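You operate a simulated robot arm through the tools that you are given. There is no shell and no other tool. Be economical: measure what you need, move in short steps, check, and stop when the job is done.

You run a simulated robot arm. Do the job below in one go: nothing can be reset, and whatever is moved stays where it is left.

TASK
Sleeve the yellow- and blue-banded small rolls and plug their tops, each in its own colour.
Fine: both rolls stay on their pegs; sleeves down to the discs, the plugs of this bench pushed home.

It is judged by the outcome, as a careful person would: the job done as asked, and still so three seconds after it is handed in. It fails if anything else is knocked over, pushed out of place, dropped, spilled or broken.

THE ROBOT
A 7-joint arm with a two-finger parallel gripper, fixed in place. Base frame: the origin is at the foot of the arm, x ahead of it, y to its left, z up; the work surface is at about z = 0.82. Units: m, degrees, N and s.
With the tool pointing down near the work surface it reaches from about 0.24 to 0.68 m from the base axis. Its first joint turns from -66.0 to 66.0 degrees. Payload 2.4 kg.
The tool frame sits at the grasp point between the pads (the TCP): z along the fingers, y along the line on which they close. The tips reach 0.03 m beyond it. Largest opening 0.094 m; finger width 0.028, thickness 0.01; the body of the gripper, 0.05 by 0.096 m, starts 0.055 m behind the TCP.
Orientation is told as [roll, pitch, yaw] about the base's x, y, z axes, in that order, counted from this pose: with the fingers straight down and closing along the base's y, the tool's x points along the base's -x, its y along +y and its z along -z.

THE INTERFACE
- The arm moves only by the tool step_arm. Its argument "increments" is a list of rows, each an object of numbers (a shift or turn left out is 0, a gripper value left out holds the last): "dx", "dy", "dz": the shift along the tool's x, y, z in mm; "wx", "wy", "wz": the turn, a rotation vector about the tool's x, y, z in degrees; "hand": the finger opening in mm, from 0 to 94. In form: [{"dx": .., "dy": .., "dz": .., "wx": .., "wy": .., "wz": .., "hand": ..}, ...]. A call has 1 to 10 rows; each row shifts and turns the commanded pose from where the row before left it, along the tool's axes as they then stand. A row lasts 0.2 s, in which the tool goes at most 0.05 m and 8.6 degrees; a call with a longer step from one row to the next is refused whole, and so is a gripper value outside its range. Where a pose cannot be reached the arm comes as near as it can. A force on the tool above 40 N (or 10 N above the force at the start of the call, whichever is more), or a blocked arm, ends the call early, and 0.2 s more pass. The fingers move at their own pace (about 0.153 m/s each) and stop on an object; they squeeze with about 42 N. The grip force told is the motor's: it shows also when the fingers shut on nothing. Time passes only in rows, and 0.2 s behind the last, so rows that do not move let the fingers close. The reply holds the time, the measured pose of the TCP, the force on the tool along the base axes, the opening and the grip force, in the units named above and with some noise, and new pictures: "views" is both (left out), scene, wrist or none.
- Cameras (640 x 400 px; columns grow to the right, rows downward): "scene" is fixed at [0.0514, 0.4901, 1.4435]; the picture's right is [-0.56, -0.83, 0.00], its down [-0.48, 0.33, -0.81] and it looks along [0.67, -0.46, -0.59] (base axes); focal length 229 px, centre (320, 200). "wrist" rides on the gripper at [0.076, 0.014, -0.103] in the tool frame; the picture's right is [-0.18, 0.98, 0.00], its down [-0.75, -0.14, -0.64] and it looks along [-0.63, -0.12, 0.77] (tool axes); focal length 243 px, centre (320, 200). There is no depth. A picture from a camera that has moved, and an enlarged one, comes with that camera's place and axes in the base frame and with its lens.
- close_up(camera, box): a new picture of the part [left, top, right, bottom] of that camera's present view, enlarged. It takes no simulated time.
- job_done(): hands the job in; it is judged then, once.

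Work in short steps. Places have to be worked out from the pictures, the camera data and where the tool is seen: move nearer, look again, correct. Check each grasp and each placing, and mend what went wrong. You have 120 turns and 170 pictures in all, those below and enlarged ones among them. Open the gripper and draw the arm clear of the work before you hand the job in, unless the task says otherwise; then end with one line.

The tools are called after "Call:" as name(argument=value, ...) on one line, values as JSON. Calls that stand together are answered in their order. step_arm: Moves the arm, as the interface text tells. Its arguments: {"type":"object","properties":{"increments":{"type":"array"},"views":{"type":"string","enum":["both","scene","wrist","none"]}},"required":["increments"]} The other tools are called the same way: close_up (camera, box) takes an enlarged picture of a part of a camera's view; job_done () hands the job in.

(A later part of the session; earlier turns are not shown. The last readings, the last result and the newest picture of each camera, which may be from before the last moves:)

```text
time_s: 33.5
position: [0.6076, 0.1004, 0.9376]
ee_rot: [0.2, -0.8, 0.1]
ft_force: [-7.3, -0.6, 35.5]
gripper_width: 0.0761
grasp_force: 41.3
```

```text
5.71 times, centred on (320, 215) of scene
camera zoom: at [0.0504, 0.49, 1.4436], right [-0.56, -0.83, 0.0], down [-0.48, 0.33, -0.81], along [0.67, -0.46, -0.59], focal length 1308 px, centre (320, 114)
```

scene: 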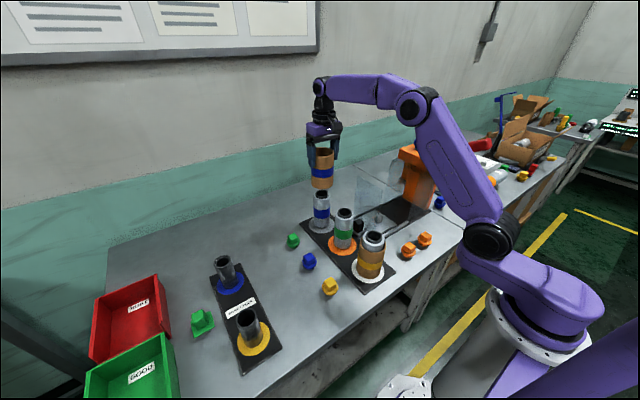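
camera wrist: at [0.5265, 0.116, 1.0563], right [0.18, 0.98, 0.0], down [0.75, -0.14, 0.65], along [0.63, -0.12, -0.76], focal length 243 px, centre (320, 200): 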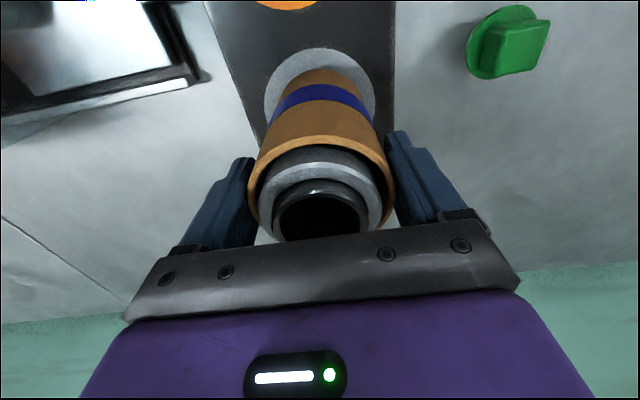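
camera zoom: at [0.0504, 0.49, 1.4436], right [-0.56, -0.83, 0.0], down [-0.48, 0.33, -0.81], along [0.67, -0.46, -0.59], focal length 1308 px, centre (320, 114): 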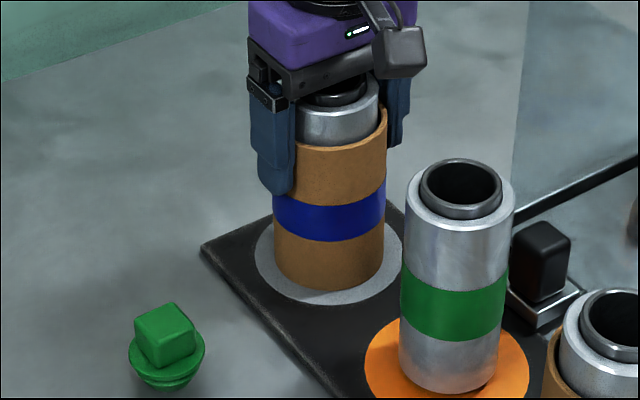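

The blue sleeve is seated on its disc. I'll take off the load, release, rise and look at the blue plug.

Call:
step_arm(increments=[{"dz": -3}, {"hand": 82}, {"hand": 94}, {"dz": -20}, {"dz": -40}, {"dz": -45}, {"dz": -45}, {"dz": -20}], views="none")

Call:
step_arm(increments=[{"dx": 26, "dy": 28}, {"dx": 26, "dy": 28}, {"dx": 26, "dy": 28}, {"dx": 26, "dy": 28}, {"dx": 26, "dy": 28}, {"dz": 40}, {}])

```text
time_s: 35.2
position: [0.6038, 0.1017, 1.1078]
ee_rot: [0.1, -0.4, 0.0]
ft_force: [-0.8, 0.4, -0.1]
gripper_width: 0.094
grasp_force: 0.0
```

```text
time_s: 36.9
position: [0.475, 0.2416, 1.0676]
ee_rot: [0.1, -0.3, 0.1]
ft_force: [-0.4, 0.5, -0.1]
gripper_width: 0.094
grasp_force: 0.0
camera wrist: at [0.3983, 0.2563, 1.1689], right [0.18, 0.98, 0.0], down [0.75, -0.14, 0.65], along [0.64, -0.12, -0.76], focal length 243 px, centre (320, 200)
```

scene: 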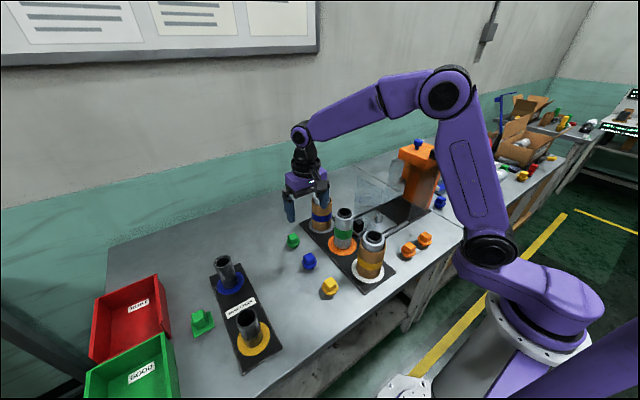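
wrist: 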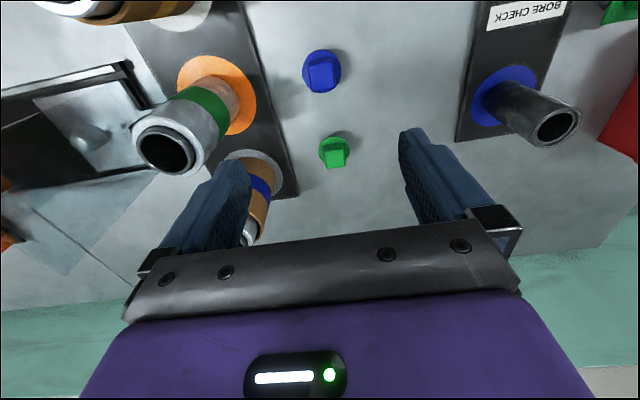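

Call:
close_up(camera="wrist", box=[290, 30, 360, 110])

Call:
close_up(camera="scene", box=[280, 225, 350, 305])

Call:
close_up(camera="scene", box=[300, 190, 400, 290])

```text
5.00 times, centred on (325, 70) of wrist
camera zoom: at [0.3983, 0.2563, 1.1689], right [0.18, 0.98, 0.0], down [0.75, -0.14, 0.65], along [0.64, -0.12, -0.76], focal length 1213 px, centre (295, 850)
```

zoom: 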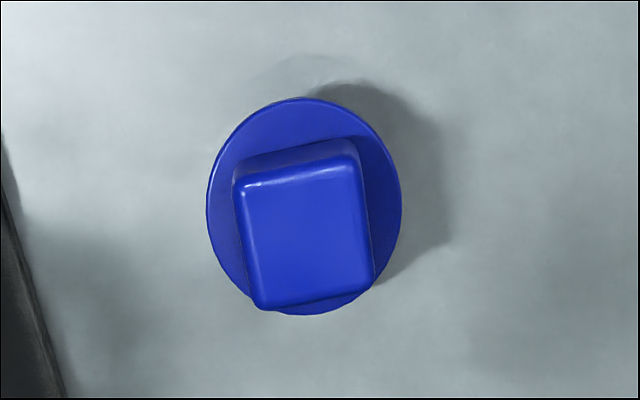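

```text
5.00 times, centred on (315, 265) of scene
camera zoom: at [0.0514, 0.4902, 1.4435], right [-0.56, -0.83, 0.0], down [-0.48, 0.33, -0.81], along [0.67, -0.46, -0.59], focal length 1144 px, centre (345, -125)
```

zoom: 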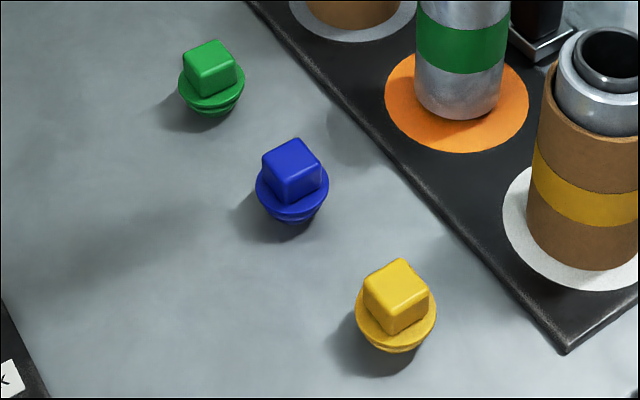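

```text
4.00 times, centred on (350, 240) of scene
camera zoom: at [0.0514, 0.4902, 1.4435], right [-0.56, -0.83, 0.0], down [-0.48, 0.33, -0.81], along [0.67, -0.46, -0.59], focal length 915 px, centre (200, 40)
```

zoom: 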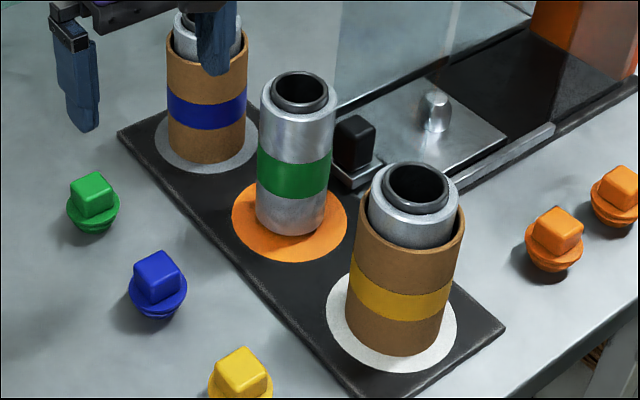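

Both sleeves are seated. The blue plug stands upright at about (0.471, 0.245), with its knob top near z = 0.866, flange top near 0.842 and almost square to the gripper. I'll descend to just above it.

Call:
step_arm(increments=[{"dx": 4, "dy": 3, "dz": 30, "hand": 60}, {"dz": 40}, {"dz": 40}, {"dz": 35}, {}], views="both")

Call:
close_up(camera="wrist", box=[240, 60, 400, 230])

Call:
close_up(camera="scene", box=[275, 215, 345, 295])

```text
time_s: 38.0
position: [0.4721, 0.2455, 0.9232]
ee_rot: [0.1, -0.4, 0.0]
ft_force: [0.7, 0.2, 0.2]
gripper_width: 0.0601
grasp_force: 0.0
camera wrist: at [0.3946, 0.259, 1.0235], right [0.18, 0.98, 0.0], down [0.75, -0.14, 0.65], along [0.64, -0.12, -0.76], focal length 243 px, centre (320, 200)
```

scene: 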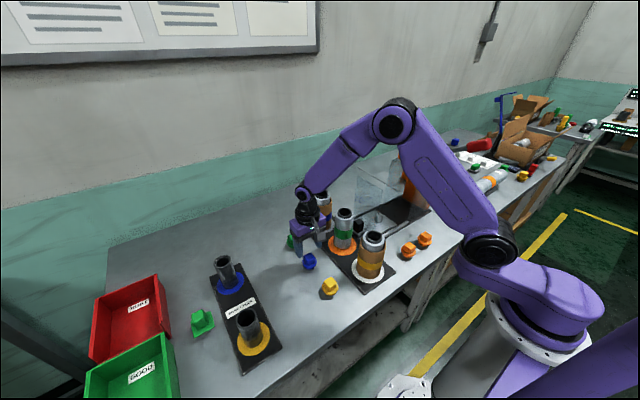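
wrist: 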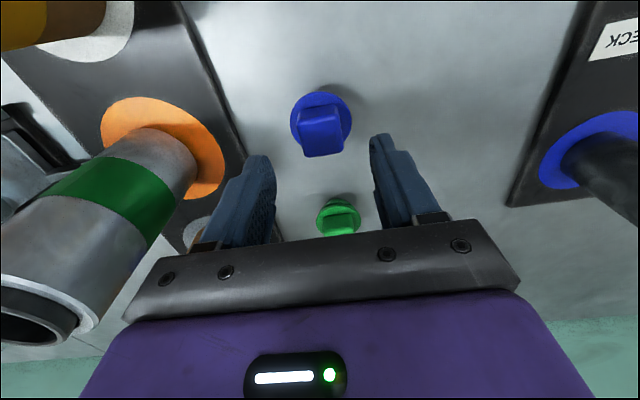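

```text
2.35 times, centred on (320, 145) of wrist
camera zoom: at [0.3946, 0.259, 1.0235], right [0.18, 0.98, 0.0], down [0.75, -0.14, 0.65], along [0.64, -0.12, -0.76], focal length 571 px, centre (320, 329)
```

zoom: 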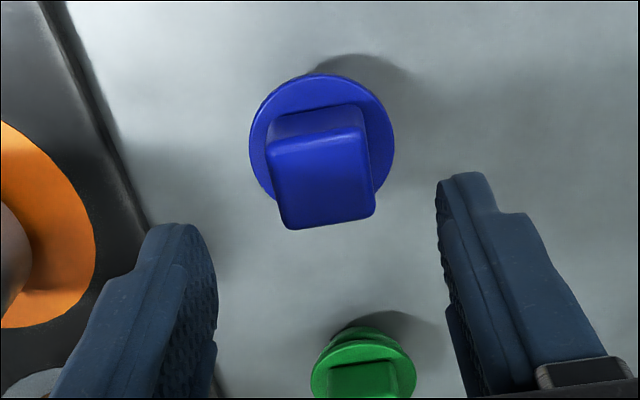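

```text
5.00 times, centred on (310, 255) of scene
camera zoom: at [0.0514, 0.4901, 1.4435], right [-0.56, -0.83, 0.0], down [-0.48, 0.33, -0.81], along [0.67, -0.46, -0.59], focal length 1144 px, centre (370, -75)
```

zoom: 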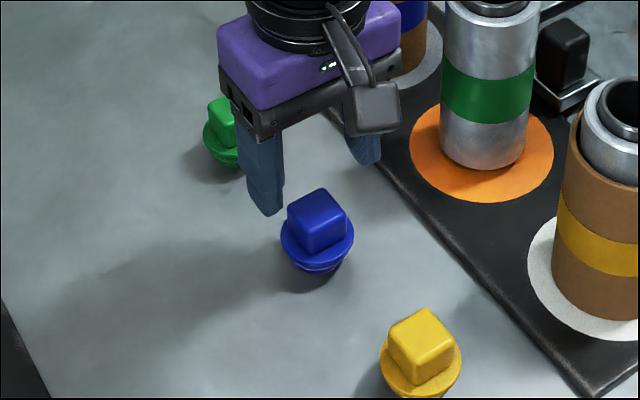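

Aligned. I'll descend to TCP z ≈ 0.875 and close on the knob.

Call:
step_arm(increments=[{"dx": 1.5, "dz": 16}, {"dz": 16}, {"dz": 16}, {}, {"hand": 10}, {"hand": 10}, {"hand": 10}], views="wrist")

Call:
close_up(camera="scene", box=[275, 215, 345, 295])

Call:
close_up(camera="wrist", box=[240, 100, 400, 230])

```text
time_s: 39.6
position: [0.4697, 0.2439, 0.8747]
ee_rot: [0.2, -0.2, 0.0]
ft_force: [-0.5, 0.6, 0.5]
gripper_width: 0.0286
grasp_force: 41.7
camera wrist: at [0.3929, 0.2589, 0.9765], right [0.18, 0.98, 0.0], down [0.75, -0.14, 0.65], along [0.63, -0.12, -0.76], focal length 243 px, centre (320, 200)
```

wrist: 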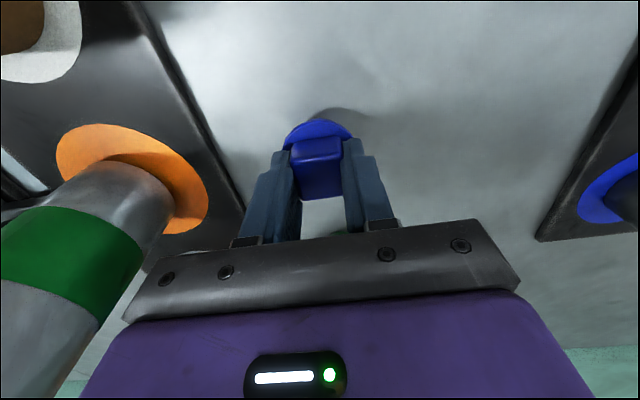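

```text
5.00 times, centred on (310, 255) of scene
camera zoom: at [0.0514, 0.4901, 1.4435], right [-0.56, -0.83, 0.0], down [-0.48, 0.33, -0.81], along [0.67, -0.46, -0.59], focal length 1144 px, centre (370, -75)
```

zoom: 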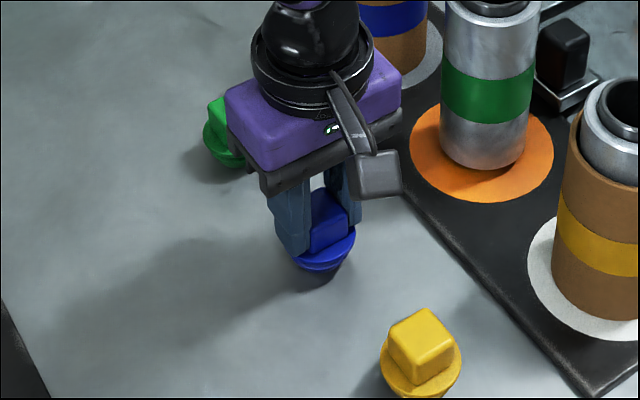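

```text
3.08 times, centred on (320, 165) of wrist
camera zoom: at [0.3929, 0.2589, 0.9765], right [0.18, 0.98, 0.0], down [0.75, -0.14, 0.65], along [0.63, -0.12, -0.76], focal length 746 px, centre (320, 308)
```

zoom: 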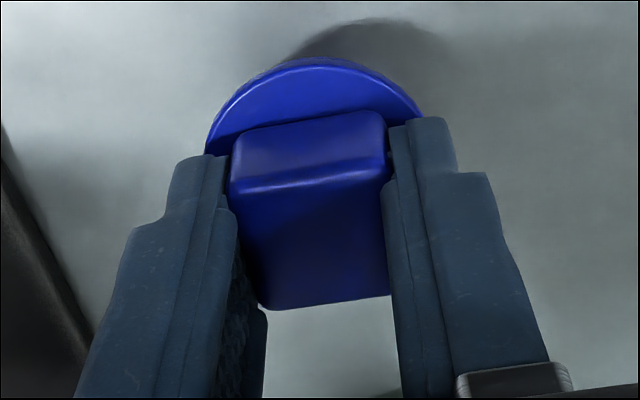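

Gripped on the knob at 28.6 mm. I'll lift and carry it to above the blue roll.

Call:
step_arm(increments=[{"dz": -10}, {"dz": -40}, {"dz": -45}, {"dz": -45}, {"dz": -45}, {"dz": -30}, {}], views="none")

Call:
step_arm(increments=[{"dx": -27, "dy": -28.6}, {"dx": -27, "dy": -28.6}, {"dx": -27, "dy": -28.6}, {"dx": -27, "dy": -28.6}, {"dx": -27, "dy": -28.6}, {}, {}])

Call:
close_up(camera="wrist", box=[250, 80, 390, 240])

Call:
close_up(camera="scene", box=[290, 140, 360, 230])

```text
time_s: 41.2
position: [0.4687, 0.2425, 1.088]
ee_rot: [0.0, -0.3, -0.1]
ft_force: [-0.6, 0.3, -0.3]
gripper_width: 0.0283
grasp_force: 41.6
```

```text
time_s: 42.9
position: [0.6037, 0.0996, 1.0895]
ee_rot: [0.1, -0.3, 0.0]
ft_force: [0.3, -0.8, -0.2]
gripper_width: 0.0286
grasp_force: 42.1
camera wrist: at [0.5261, 0.1135, 1.1909], right [0.18, 0.98, 0.0], down [0.75, -0.14, 0.65], along [0.63, -0.12, -0.76], focal length 243 px, centre (320, 200)
```

scene: 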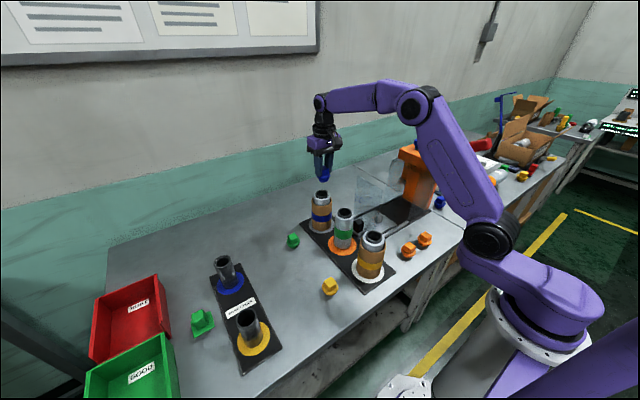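
wrist: 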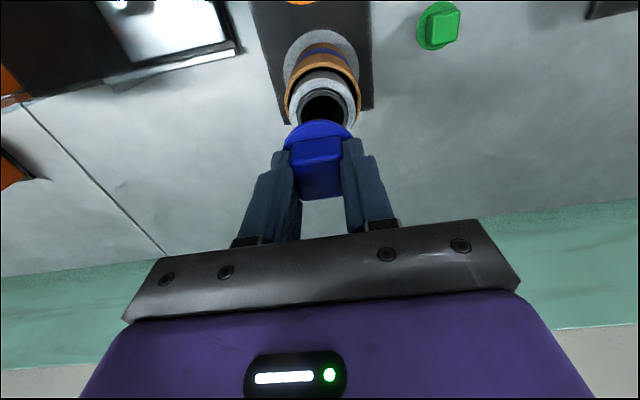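

```text
2.50 times, centred on (320, 160) of wrist
camera zoom: at [0.5261, 0.1135, 1.1909], right [0.18, 0.98, 0.0], down [0.75, -0.14, 0.65], along [0.63, -0.12, -0.76], focal length 606 px, centre (320, 300)
```

zoom: 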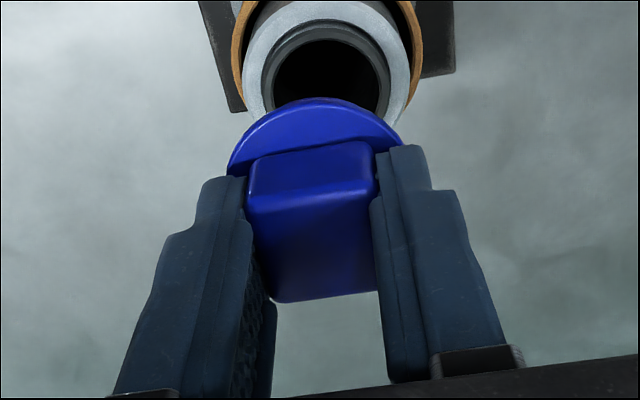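

```text
4.44 times, centred on (325, 185) of scene
camera zoom: at [0.0514, 0.4901, 1.4435], right [-0.56, -0.83, 0.0], down [-0.48, 0.33, -0.81], along [0.67, -0.46, -0.59], focal length 1017 px, centre (298, 267)
```

zoom: 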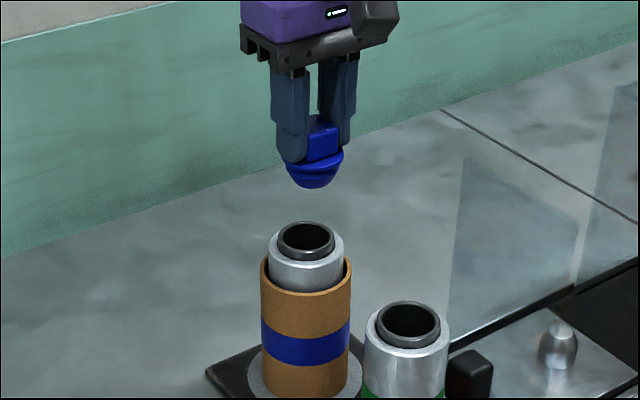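

From the wrist view the plug needs about +2.5 mm in y and −1 mm in x. The scene view agrees on the direction. I'll adjust, lower to about 10 mm above the core and measure again.

Call:
step_arm(increments=[{"dx": 1, "dy": 3}, {"dz": 20}, {"dz": 20}, {}, {}], views="none")

Call:
close_up(camera="wrist", box=[250, 80, 390, 240])

Call:
close_up(camera="scene", box=[305, 165, 345, 225])

```text
time_s: 44.0
position: [0.6015, 0.1052, 1.049]
ee_rot: [0.1, -0.3, 0.1]
ft_force: [-0.3, -0.1, -0.3]
gripper_width: 0.0283
grasp_force: 42.1
```

```text
2.50 times, centred on (320, 160) of wrist
camera zoom: at [0.5249, 0.1191, 1.1515], right [0.18, 0.98, 0.0], down [0.75, -0.14, 0.65], along [0.63, -0.12, -0.76], focal length 606 px, centre (320, 300)
```

zoom: 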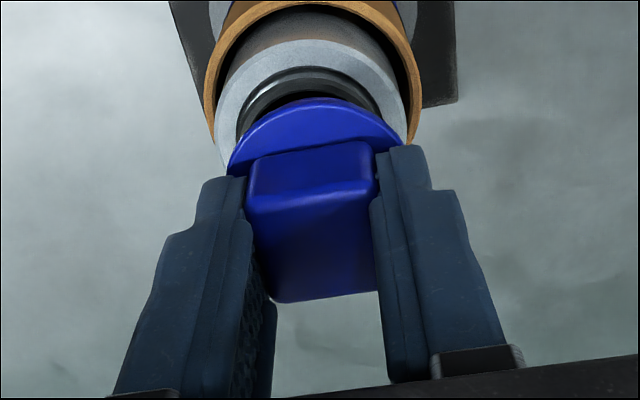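

```text
6.67 times, centred on (325, 195) of scene
camera zoom: at [0.0514, 0.4901, 1.4435], right [-0.56, -0.83, 0.0], down [-0.48, 0.33, -0.81], along [0.67, -0.46, -0.59], focal length 1526 px, centre (287, 233)
```

zoom: 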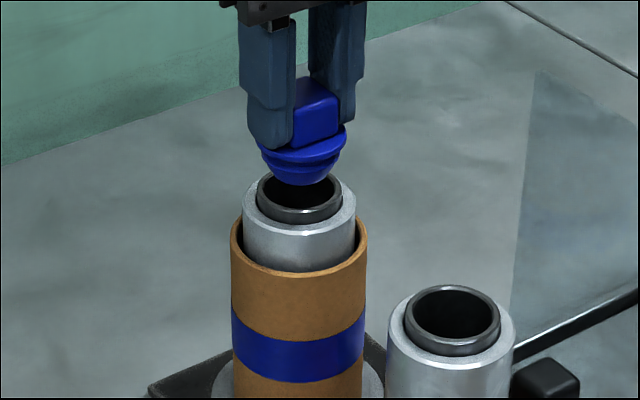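

Now the plug reads about 2 mm too far in +y and 3 mm too far in −x of the core. I'll correct and check again.

Call:
step_arm(increments=[{"dx": -3, "dy": -1.8}, {"dz": 5}, {}, {}], views="none")

Call:
close_up(camera="wrist", box=[250, 80, 390, 240])

Call:
close_up(camera="scene", box=[305, 165, 345, 225])

```text
time_s: 45.0
position: [0.6051, 0.1031, 1.0448]
ee_rot: [0.2, -0.3, 0.0]
ft_force: [0.0, -0.1, 0.0]
gripper_width: 0.0284
grasp_force: 41.1
```

```text
2.50 times, centred on (320, 160) of wrist
camera zoom: at [0.5281, 0.1172, 1.1466], right [0.18, 0.98, 0.0], down [0.75, -0.14, 0.65], along [0.63, -0.12, -0.76], focal length 606 px, centre (320, 300)
```

zoom: 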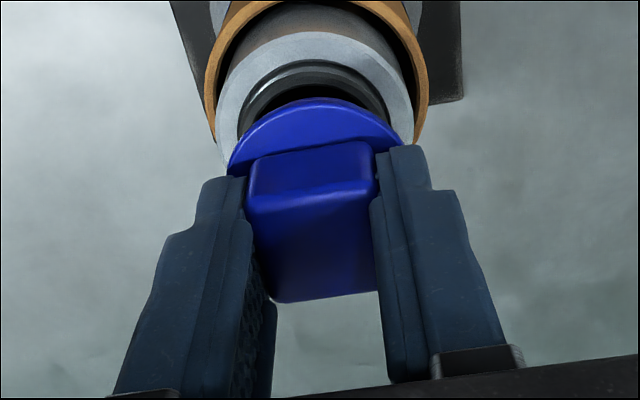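

```text
6.67 times, centred on (325, 195) of scene
camera zoom: at [0.0514, 0.4901, 1.4435], right [-0.56, -0.83, 0.0], down [-0.48, 0.33, -0.81], along [0.67, -0.46, -0.59], focal length 1526 px, centre (287, 233)
```

zoom: 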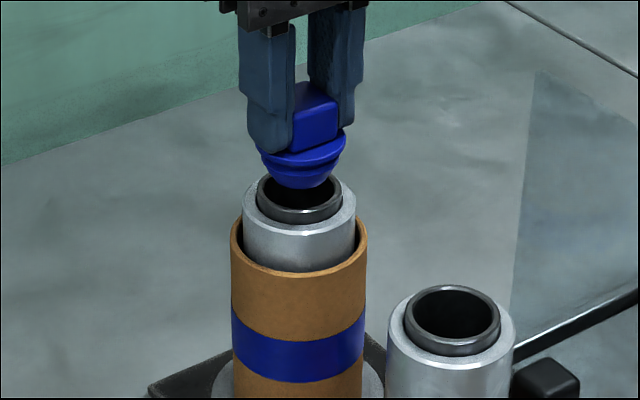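

It's aligned to within about 1 mm and the spigot is tapered. I'll push it down in 2 mm steps, watching the force.

Call:
step_arm(increments=[{"dz": 2}, {"dz": 2}, {"dz": 2}, {"dz": 2}, {"dz": 2}, {"dz": 2}, {"dz": 2}, {}], views="none")

Call:
close_up(camera="scene", box=[305, 165, 345, 225])

Call:
close_up(camera="wrist", box=[250, 80, 390, 240])

```text
time_s: 46.9
position: [0.6077, 0.1018, 1.0298]
ee_rot: [0.1, -0.3, 0.1]
ft_force: [0.3, 1.2, -0.3]
gripper_width: 0.0281
grasp_force: 42.0
```

```text
6.67 times, centred on (325, 195) of scene
camera zoom: at [0.0514, 0.4901, 1.4435], right [-0.56, -0.83, 0.0], down [-0.48, 0.33, -0.81], along [0.67, -0.46, -0.59], focal length 1526 px, centre (287, 233)
```

zoom: 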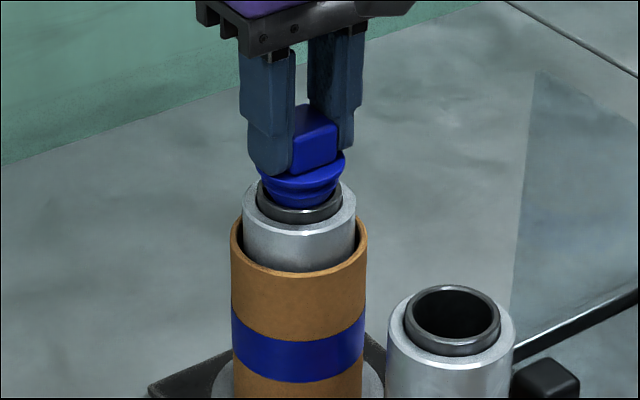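

```text
2.50 times, centred on (320, 160) of wrist
camera zoom: at [0.5293, 0.1163, 1.1318], right [0.18, 0.98, 0.0], down [0.75, -0.14, 0.65], along [0.63, -0.12, -0.76], focal length 606 px, centre (320, 300)
```

zoom: 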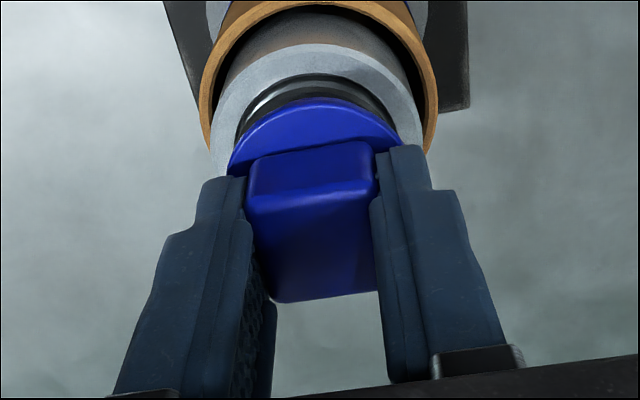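

The spigot is entering the bore without force. I'll continue down until it contacts.

Call:
step_arm(increments=[{"dz": 2}, {"dz": 2}, {"dz": 2}, {"dz": 2}, {"dz": 2}, {"dz": 1}, {"dz": 1}, {"dz": 1}], views="none")

Call:
close_up(camera="scene", box=[305, 165, 345, 225])

Call:
close_up(camera="wrist", box=[250, 80, 390, 240])

```text
time_s: 48.6
position: [0.6065, 0.1031, 1.0167]
ee_rot: [0.1, -0.4, 0.1]
ft_force: [0.0, 0.5, 0.2]
gripper_width: 0.0286
grasp_force: 41.9
```

```text
6.67 times, centred on (325, 195) of scene
camera zoom: at [0.0514, 0.4901, 1.4435], right [-0.56, -0.83, 0.0], down [-0.48, 0.33, -0.81], along [0.67, -0.46, -0.59], focal length 1526 px, centre (287, 233)
```

zoom: 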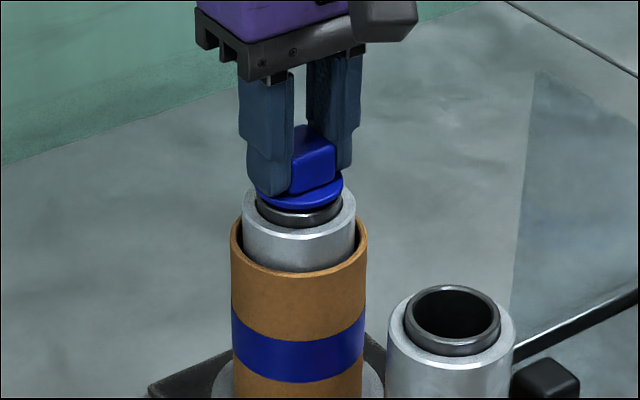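

```text
2.50 times, centred on (320, 160) of wrist
camera zoom: at [0.5294, 0.117, 1.119], right [0.18, 0.98, 0.0], down [0.75, -0.14, 0.65], along [0.63, -0.12, -0.76], focal length 606 px, centre (320, 300)
```

zoom: 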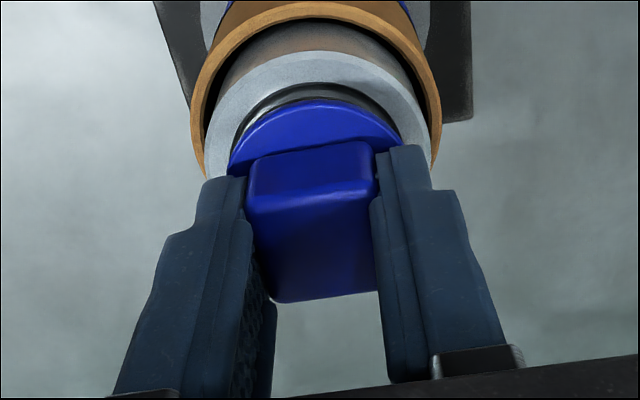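

The plug is almost home and there's still no resistance. I'll push on in 1 mm steps until the force limit.

Call:
step_arm(increments=[{"dz": 1}, {"dz": 1}, {"dz": 1}, {"dz": 1}, {"dz": 1}, {"dz": 1}, {"dz": 1}, {"dz": 1}], views="none")

Call:
close_up(camera="scene", box=[305, 165, 345, 225])

Call:
close_up(camera="wrist", box=[250, 80, 390, 240])

```text
time_s: 50.5
position: [0.6081, 0.1008, 1.0132]
ee_rot: [0.3, -0.9, 0.0]
ft_force: [0.6, -4.8, 38.2]
gripper_width: 0.0281
grasp_force: 41.8
```

```text
6.67 times, centred on (325, 195) of scene
camera zoom: at [0.0506, 0.4899, 1.4437], right [-0.56, -0.83, 0.0], down [-0.48, 0.33, -0.81], along [0.67, -0.46, -0.59], focal length 1526 px, centre (287, 233)
```

zoom: 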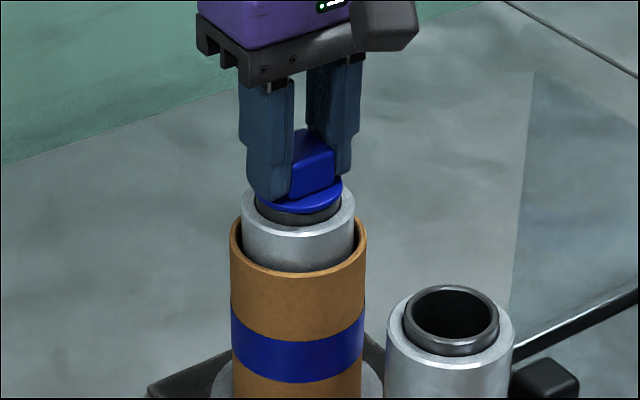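

```text
2.50 times, centred on (320, 160) of wrist
camera zoom: at [0.5294, 0.1158, 1.1142], right [0.18, 0.98, 0.01], down [0.74, -0.14, 0.65], along [0.64, -0.12, -0.76], focal length 606 px, centre (320, 300)
```

zoom: 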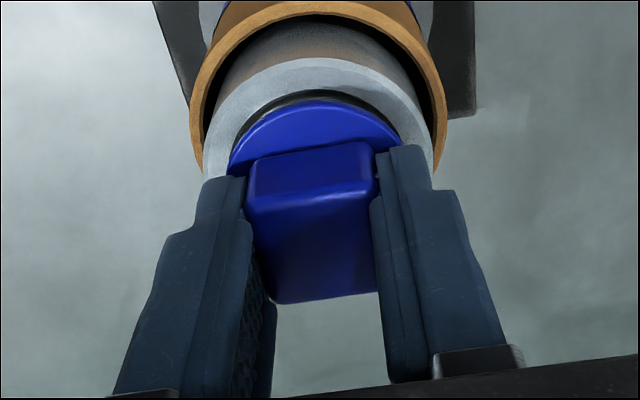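

It reached a firm 38 N stop with the flange on the rim. I'll relax the push, release, rise and inspect.

Call:
step_arm(increments=[{"dz": -2}, {"dz": -2}, {"hand": 50}, {"hand": 60}, {"dz": -30}, {"dz": -40}, {"dz": -20}, {}], views="wrist")

Call:
close_up(camera="scene", box=[300, 180, 340, 240])

Call:
close_up(camera="wrist", box=[270, 30, 370, 140])

```text
time_s: 52.2
position: [0.6049, 0.1016, 1.1043]
ee_rot: [0.1, -0.3, 0.0]
ft_force: [0.4, 0.2, 0.1]
gripper_width: 0.0602
grasp_force: 0.1
camera wrist: at [0.5286, 0.1164, 1.2053], right [0.18, 0.98, 0.0], down [0.75, -0.14, 0.65], along [0.63, -0.12, -0.76], focal length 243 px, centre (320, 200)
```

wrist: 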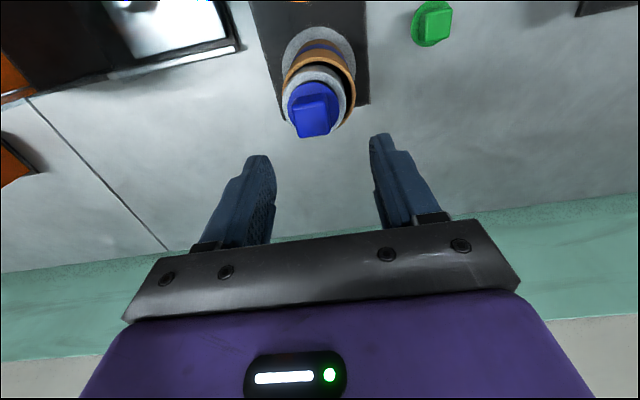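

```text
6.67 times, centred on (320, 210) of scene
camera zoom: at [0.0514, 0.4901, 1.4435], right [-0.56, -0.83, 0.0], down [-0.48, 0.33, -0.81], along [0.67, -0.46, -0.59], focal length 1526 px, centre (320, 133)
```

zoom: 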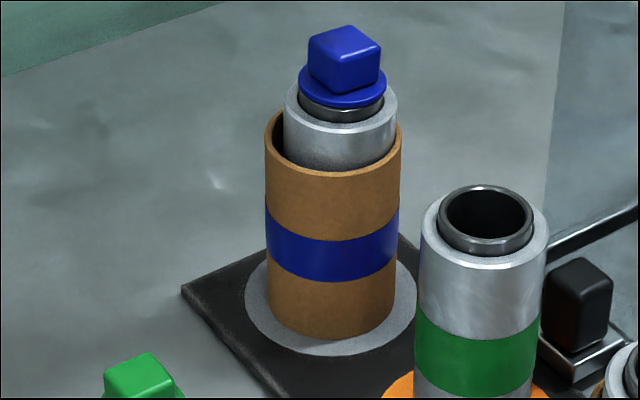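

```text
3.64 times, centred on (320, 85) of wrist
camera zoom: at [0.5286, 0.1164, 1.2053], right [0.18, 0.98, 0.0], down [0.75, -0.14, 0.65], along [0.63, -0.12, -0.76], focal length 882 px, centre (320, 618)
```

zoom: 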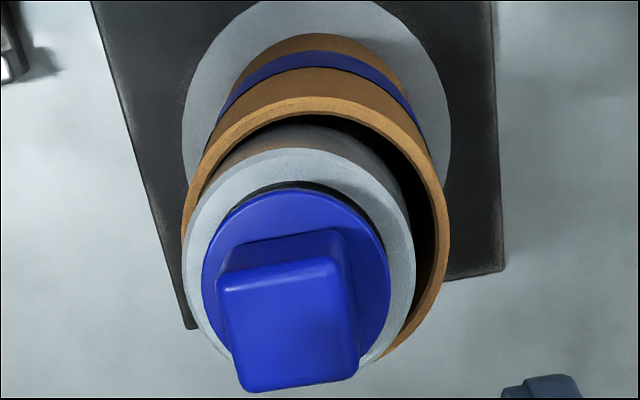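

The plug is in, but I want to be sure it's home. I'll close the fingers, centre over the knob (about (0.604, 0.096)) and press straight down on it.

Call:
step_arm(increments=[{"dy": -5, "hand": 0}, {"hand": 0}, {"dz": 30}, {"dz": 25}, {"dz": 5}, {}], views="none")

Call:
close_up(camera="wrist", box=[250, 60, 390, 220])

Call:
close_up(camera="scene", box=[300, 160, 340, 220])

```text
time_s: 53.6
position: [0.6061, 0.0959, 1.0435]
ee_rot: [0.1, -0.3, 0.0]
ft_force: [-0.5, -0.3, 0.4]
gripper_width: 0.0001
grasp_force: 32.8
```

```text
2.50 times, centred on (320, 140) of wrist
camera zoom: at [0.5285, 0.111, 1.1445], right [0.18, 0.98, 0.0], down [0.75, -0.14, 0.65], along [0.63, -0.12, -0.76], focal length 606 px, centre (320, 350)
```

zoom: 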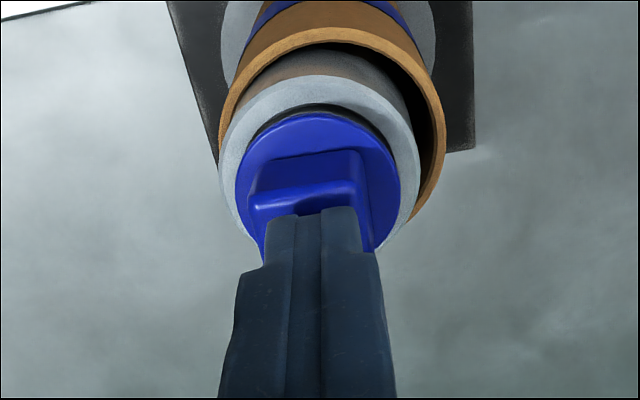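

```text
6.67 times, centred on (320, 190) of scene
camera zoom: at [0.0514, 0.4901, 1.4435], right [-0.56, -0.83, 0.0], down [-0.48, 0.33, -0.81], along [0.67, -0.46, -0.59], focal length 1526 px, centre (320, 267)
```

zoom: 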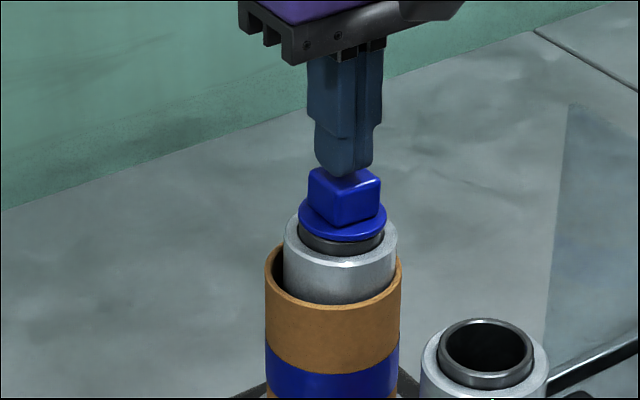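

The fingertips are over the knob, so I'll press down gently.

Call:
step_arm(increments=[{"dz": 2}, {"dz": 2}, {"dz": 2}, {"dz": 2}, {"dz": 1}, {"dz": 1}, {"dz": 1}, {"dz": 1}, {"dz": 1}, {"dz": 1}], views="none")

Call:
close_up(camera="scene", box=[300, 160, 340, 220])

```text
time_s: 55.4
position: [0.6084, 0.0987, 1.0375]
ee_rot: [0.3, -0.9, 0.2]
ft_force: [-1.6, 0.7, 5.9]
gripper_width: 0.0002
grasp_force: 33.3
stopped in row 8: the force on the tool passed its limit (the readings are from after the stop); the commanded pose is now the measured one
```

```text
6.67 times, centred on (320, 190) of scene
camera zoom: at [0.0512, 0.4901, 1.4435], right [-0.56, -0.83, 0.0], down [-0.48, 0.33, -0.81], along [0.67, -0.46, -0.59], focal length 1526 px, centre (320, 267)
```

zoom: 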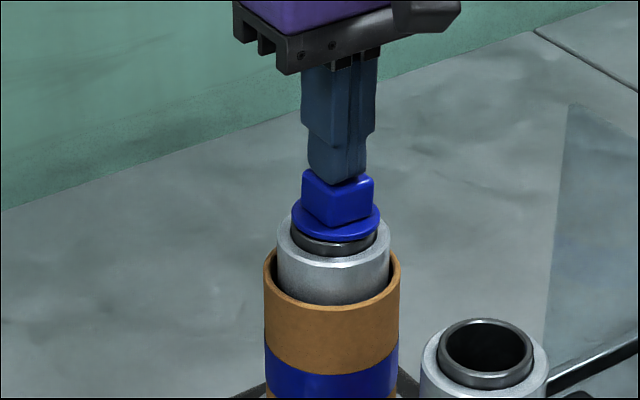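

It stopped at over 40 N with no further travel, so the plug is home. The roll rocked slightly within its play and is now more central. I'll back off and go to the yellow plug.

Call:
step_arm(increments=[{"dz": -5}, {"dz": -25}, {"dz": -45}, {"dz": -25, "hand": 60}, {}], views="none")

Call:
close_up(camera="wrist", box=[260, 30, 380, 160])

Call:
close_up(camera="scene", box=[300, 180, 340, 240])

Call:
step_arm(increments=[{"dx": 35, "dy": 21}, {"dx": 35, "dy": 21}, {"dx": 35, "dy": 21}, {"dx": 35, "dy": 21}, {"dx": 35, "dy": 21}, {"dx": 35, "dy": 21}, {"dx": 35, "dy": 21}, {}])

```text
time_s: 56.6
position: [0.6083, 0.0999, 1.1374]
ee_rot: [0.2, -0.9, 0.0]
ft_force: [0.6, 0.4, 0.3]
gripper_width: 0.0598
grasp_force: 0.1
```

```text
3.08 times, centred on (320, 95) of wrist
camera zoom: at [0.5299, 0.1129, 1.2381], right [0.18, 0.98, 0.01], down [0.74, -0.14, 0.65], along [0.64, -0.11, -0.76], focal length 746 px, centre (320, 523)
```

zoom: 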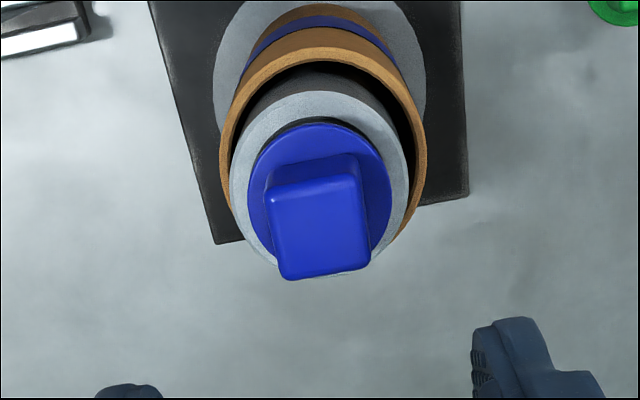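

```text
6.67 times, centred on (320, 210) of scene
camera zoom: at [0.0514, 0.4901, 1.4435], right [-0.56, -0.83, 0.0], down [-0.48, 0.33, -0.81], along [0.67, -0.46, -0.59], focal length 1526 px, centre (320, 133)
```

zoom: 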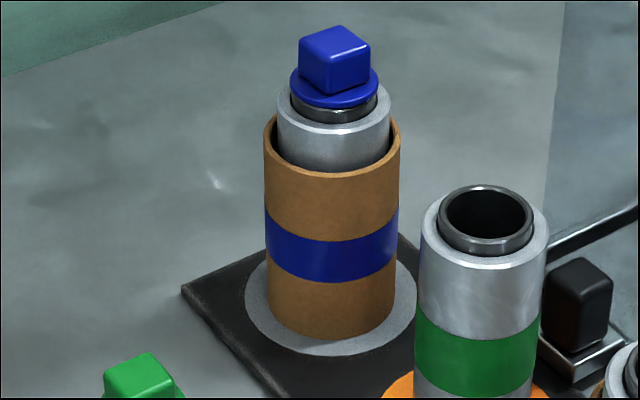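

```text
time_s: 58.4
position: [0.3594, 0.2435, 1.1344]
ee_rot: [0.1, -0.8, 0.1]
ft_force: [0.2, -0.1, -0.6]
gripper_width: 0.0598
grasp_force: 0.1
camera wrist: at [0.2823, 0.2575, 1.235], right [0.18, 0.98, 0.01], down [0.75, -0.14, 0.65], along [0.64, -0.11, -0.76], focal length 243 px, centre (320, 200)
```

scene: 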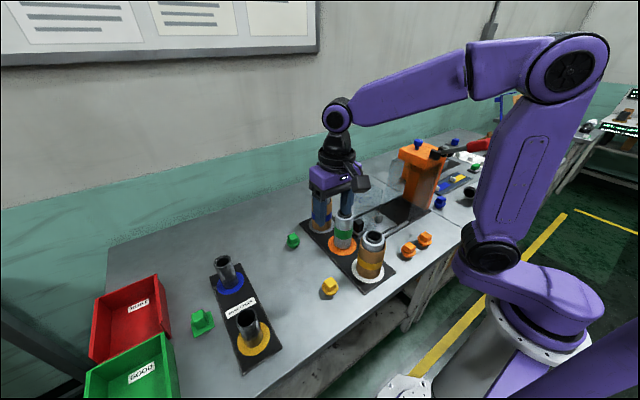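
wrist: 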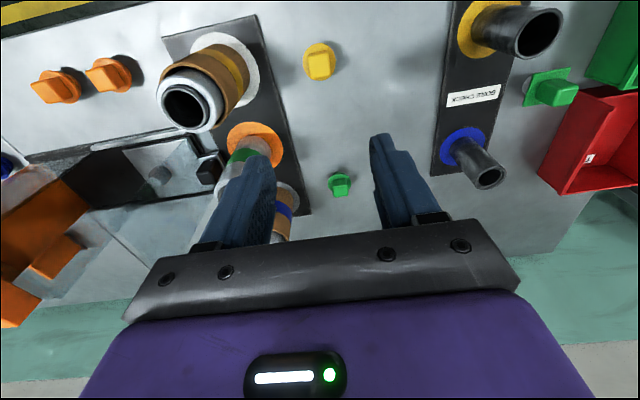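

The blue plug sits level. The yellow plug is nearly under the tool at about (0.359, 0.245), so I'll level the tool pitch and descend to just above it.

Call:
step_arm(increments=[{"wy": 0.8, "dy": 1, "dz": 40}, {"dz": 45}, {"dz": 45}, {"dz": 45}, {"dz": 35}, {}], views="wrist")

Call:
close_up(camera="wrist", box=[240, 60, 400, 230])

Call:
close_up(camera="scene", box=[295, 235, 365, 315])

```text
time_s: 59.8
position: [0.3638, 0.2458, 0.9219]
ee_rot: [0.2, 0.0, 0.1]
ft_force: [-0.4, 0.0, -0.3]
gripper_width: 0.06
grasp_force: 0.0
camera wrist: at [0.2865, 0.2598, 1.0239], right [0.18, 0.98, 0.0], down [0.75, -0.14, 0.64], along [0.63, -0.11, -0.77], focal length 243 px, centre (320, 200)
```

wrist: 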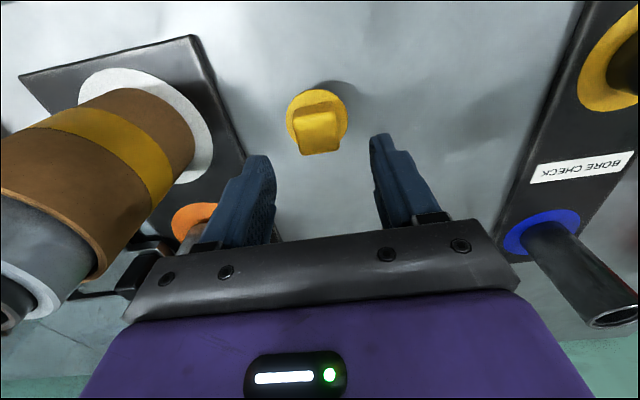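

```text
2.35 times, centred on (320, 145) of wrist
camera zoom: at [0.2865, 0.2598, 1.0239], right [0.18, 0.98, 0.0], down [0.75, -0.14, 0.64], along [0.63, -0.11, -0.77], focal length 571 px, centre (320, 329)
```

zoom: 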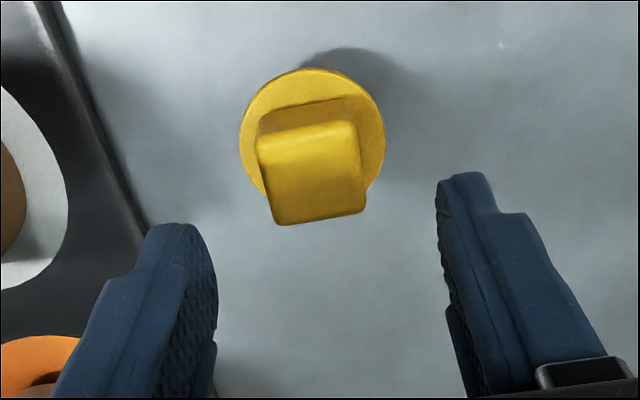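

```text
5.00 times, centred on (330, 275) of scene
camera zoom: at [0.0514, 0.4901, 1.4435], right [-0.56, -0.83, 0.0], down [-0.48, 0.33, -0.81], along [0.67, -0.46, -0.59], focal length 1144 px, centre (270, -175)
```

zoom: 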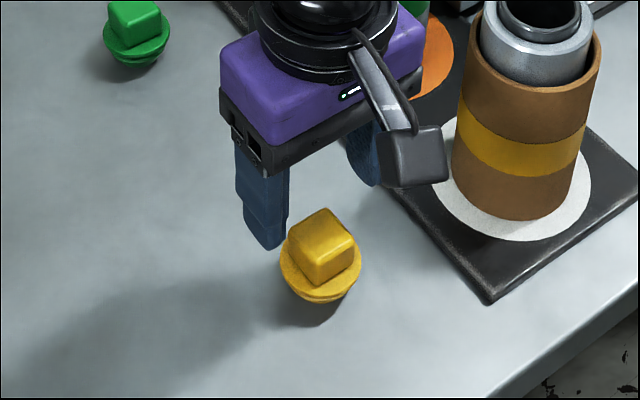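

The yellow knob is at about (0.359, 0.2445). I'll correct by 4.5 mm in x, go down and grip.

Call:
step_arm(increments=[{"dx": 4.5, "dy": -1.5}, {"dz": 16}, {"dz": 16}, {"dz": 15}, {}, {"hand": 10}, {"hand": 10}, {"hand": 10}], views="none")

Call:
close_up(camera="wrist", box=[240, 100, 400, 230])

Call:
close_up(camera="scene", box=[295, 235, 365, 315])

```text
time_s: 61.6
position: [0.358, 0.2444, 0.877]
ee_rot: [0.2, 0.0, 0.0]
ft_force: [-0.5, -0.5, -0.2]
gripper_width: 0.0286
grasp_force: 41.6
```

```text
3.08 times, centred on (320, 165) of wrist
camera zoom: at [0.2809, 0.2588, 0.9786], right [0.18, 0.98, 0.0], down [0.75, -0.14, 0.64], along [0.63, -0.11, -0.77], focal length 746 px, centre (320, 308)
```

zoom: 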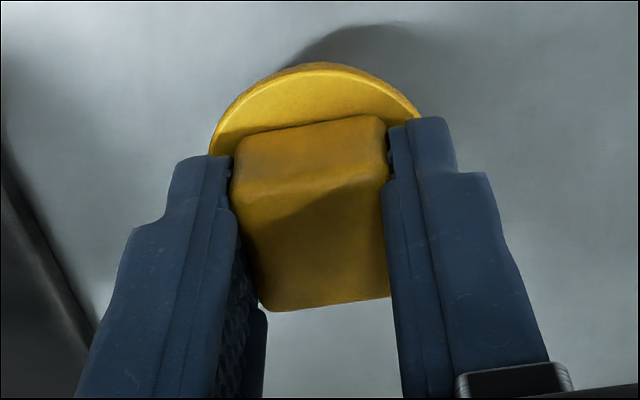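

```text
5.00 times, centred on (330, 275) of scene
camera zoom: at [0.0514, 0.4901, 1.4435], right [-0.56, -0.83, 0.0], down [-0.48, 0.33, -0.81], along [0.67, -0.46, -0.59], focal length 1144 px, centre (270, -175)
```

zoom: 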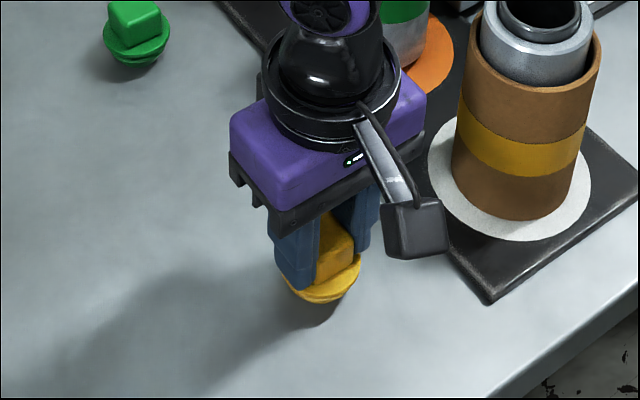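

Gripped. I'll lift and carry it to above the yellow roll at about (0.348, 0.101).

Call:
step_arm(increments=[{"dz": -10}, {"dz": -40}, {"dz": -45}, {"dz": -45}, {"dz": -45}, {"dz": -28}, {}], views="none")

Call:
step_arm(increments=[{"dx": 2.5, "dy": -36}, {"dx": 2.5, "dy": -36}, {"dx": 2.5, "dy": -36}, {"dx": 2.5, "dy": -35}, {}, {}])

Call:
close_up(camera="wrist", box=[250, 80, 390, 240])

Call:
close_up(camera="scene", box=[345, 195, 405, 285])

```text
time_s: 63.2
position: [0.3559, 0.2452, 1.0901]
ee_rot: [0.2, 0.0, 0.0]
ft_force: [0.3, -0.2, -0.2]
gripper_width: 0.0284
grasp_force: 42.3
```

```text
time_s: 64.6
position: [0.3495, 0.1017, 1.0911]
ee_rot: [0.2, 0.0, 0.1]
ft_force: [-0.4, 0.1, -0.3]
gripper_width: 0.0284
grasp_force: 41.8
camera wrist: at [0.272, 0.1146, 1.193], right [0.18, 0.98, 0.0], down [0.75, -0.14, 0.64], along [0.63, -0.11, -0.77], focal length 243 px, centre (320, 200)
```

scene: 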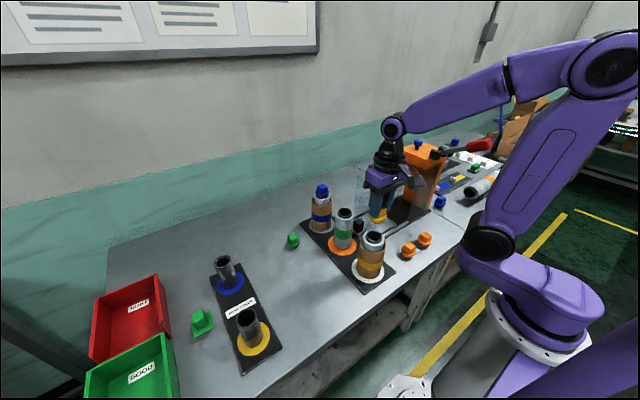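
wrist: 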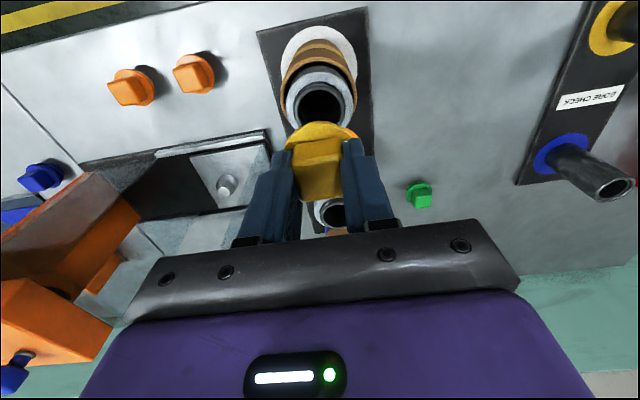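

```text
2.50 times, centred on (320, 160) of wrist
camera zoom: at [0.272, 0.1146, 1.193], right [0.18, 0.98, 0.0], down [0.75, -0.14, 0.64], along [0.63, -0.11, -0.77], focal length 606 px, centre (320, 300)
```

zoom: 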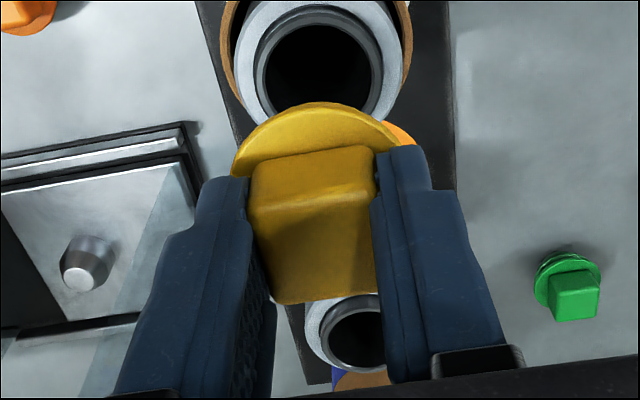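

```text
4.44 times, centred on (375, 240) of scene
camera zoom: at [0.0514, 0.4901, 1.4435], right [-0.56, -0.83, 0.0], down [-0.48, 0.33, -0.81], along [0.67, -0.46, -0.59], focal length 1017 px, centre (76, 22)
```

zoom: 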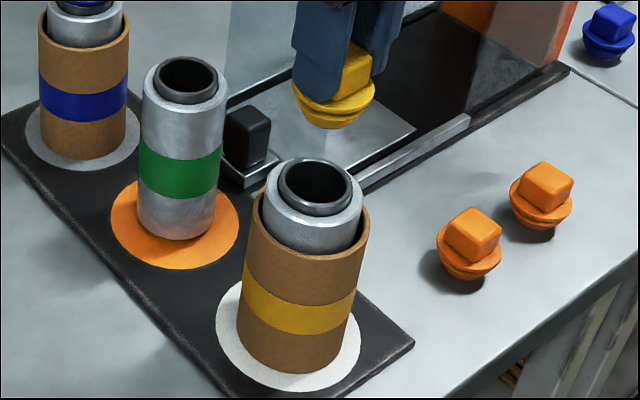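

Laterally it's aligned, but the plug is about 2.5 mm too far in +x. I'll correct and lower to just above the core.

Call:
step_arm(increments=[{"dx": 2.5}, {"dz": 20}, {"dz": 20}, {"dz": 4}, {}, {}], views="none")

Call:
close_up(camera="wrist", box=[250, 80, 390, 240])

Call:
close_up(camera="scene", box=[352, 210, 392, 270])

```text
time_s: 66.0
position: [0.3453, 0.1011, 1.0449]
ee_rot: [0.2, 0.0, 0.1]
ft_force: [0.6, 0.5, -1.1]
gripper_width: 0.0284
grasp_force: 41.7
```

```text
2.50 times, centred on (320, 160) of wrist
camera zoom: at [0.2688, 0.115, 1.1476], right [0.18, 0.98, 0.0], down [0.75, -0.14, 0.64], along [0.63, -0.11, -0.77], focal length 606 px, centre (320, 300)
```

zoom: 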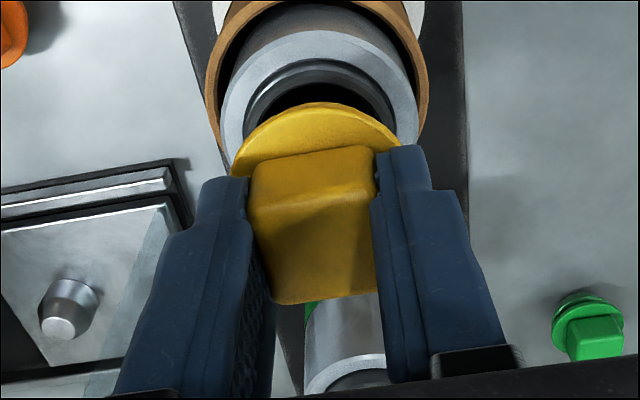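

```text
6.67 times, centred on (372, 240) of scene
camera zoom: at [0.0514, 0.4901, 1.4435], right [-0.56, -0.83, 0.0], down [-0.48, 0.33, -0.81], along [0.67, -0.46, -0.59], focal length 1526 px, centre (-27, -67)
```

zoom: 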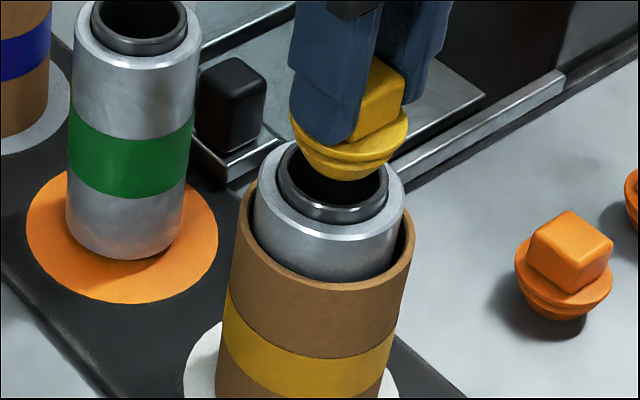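

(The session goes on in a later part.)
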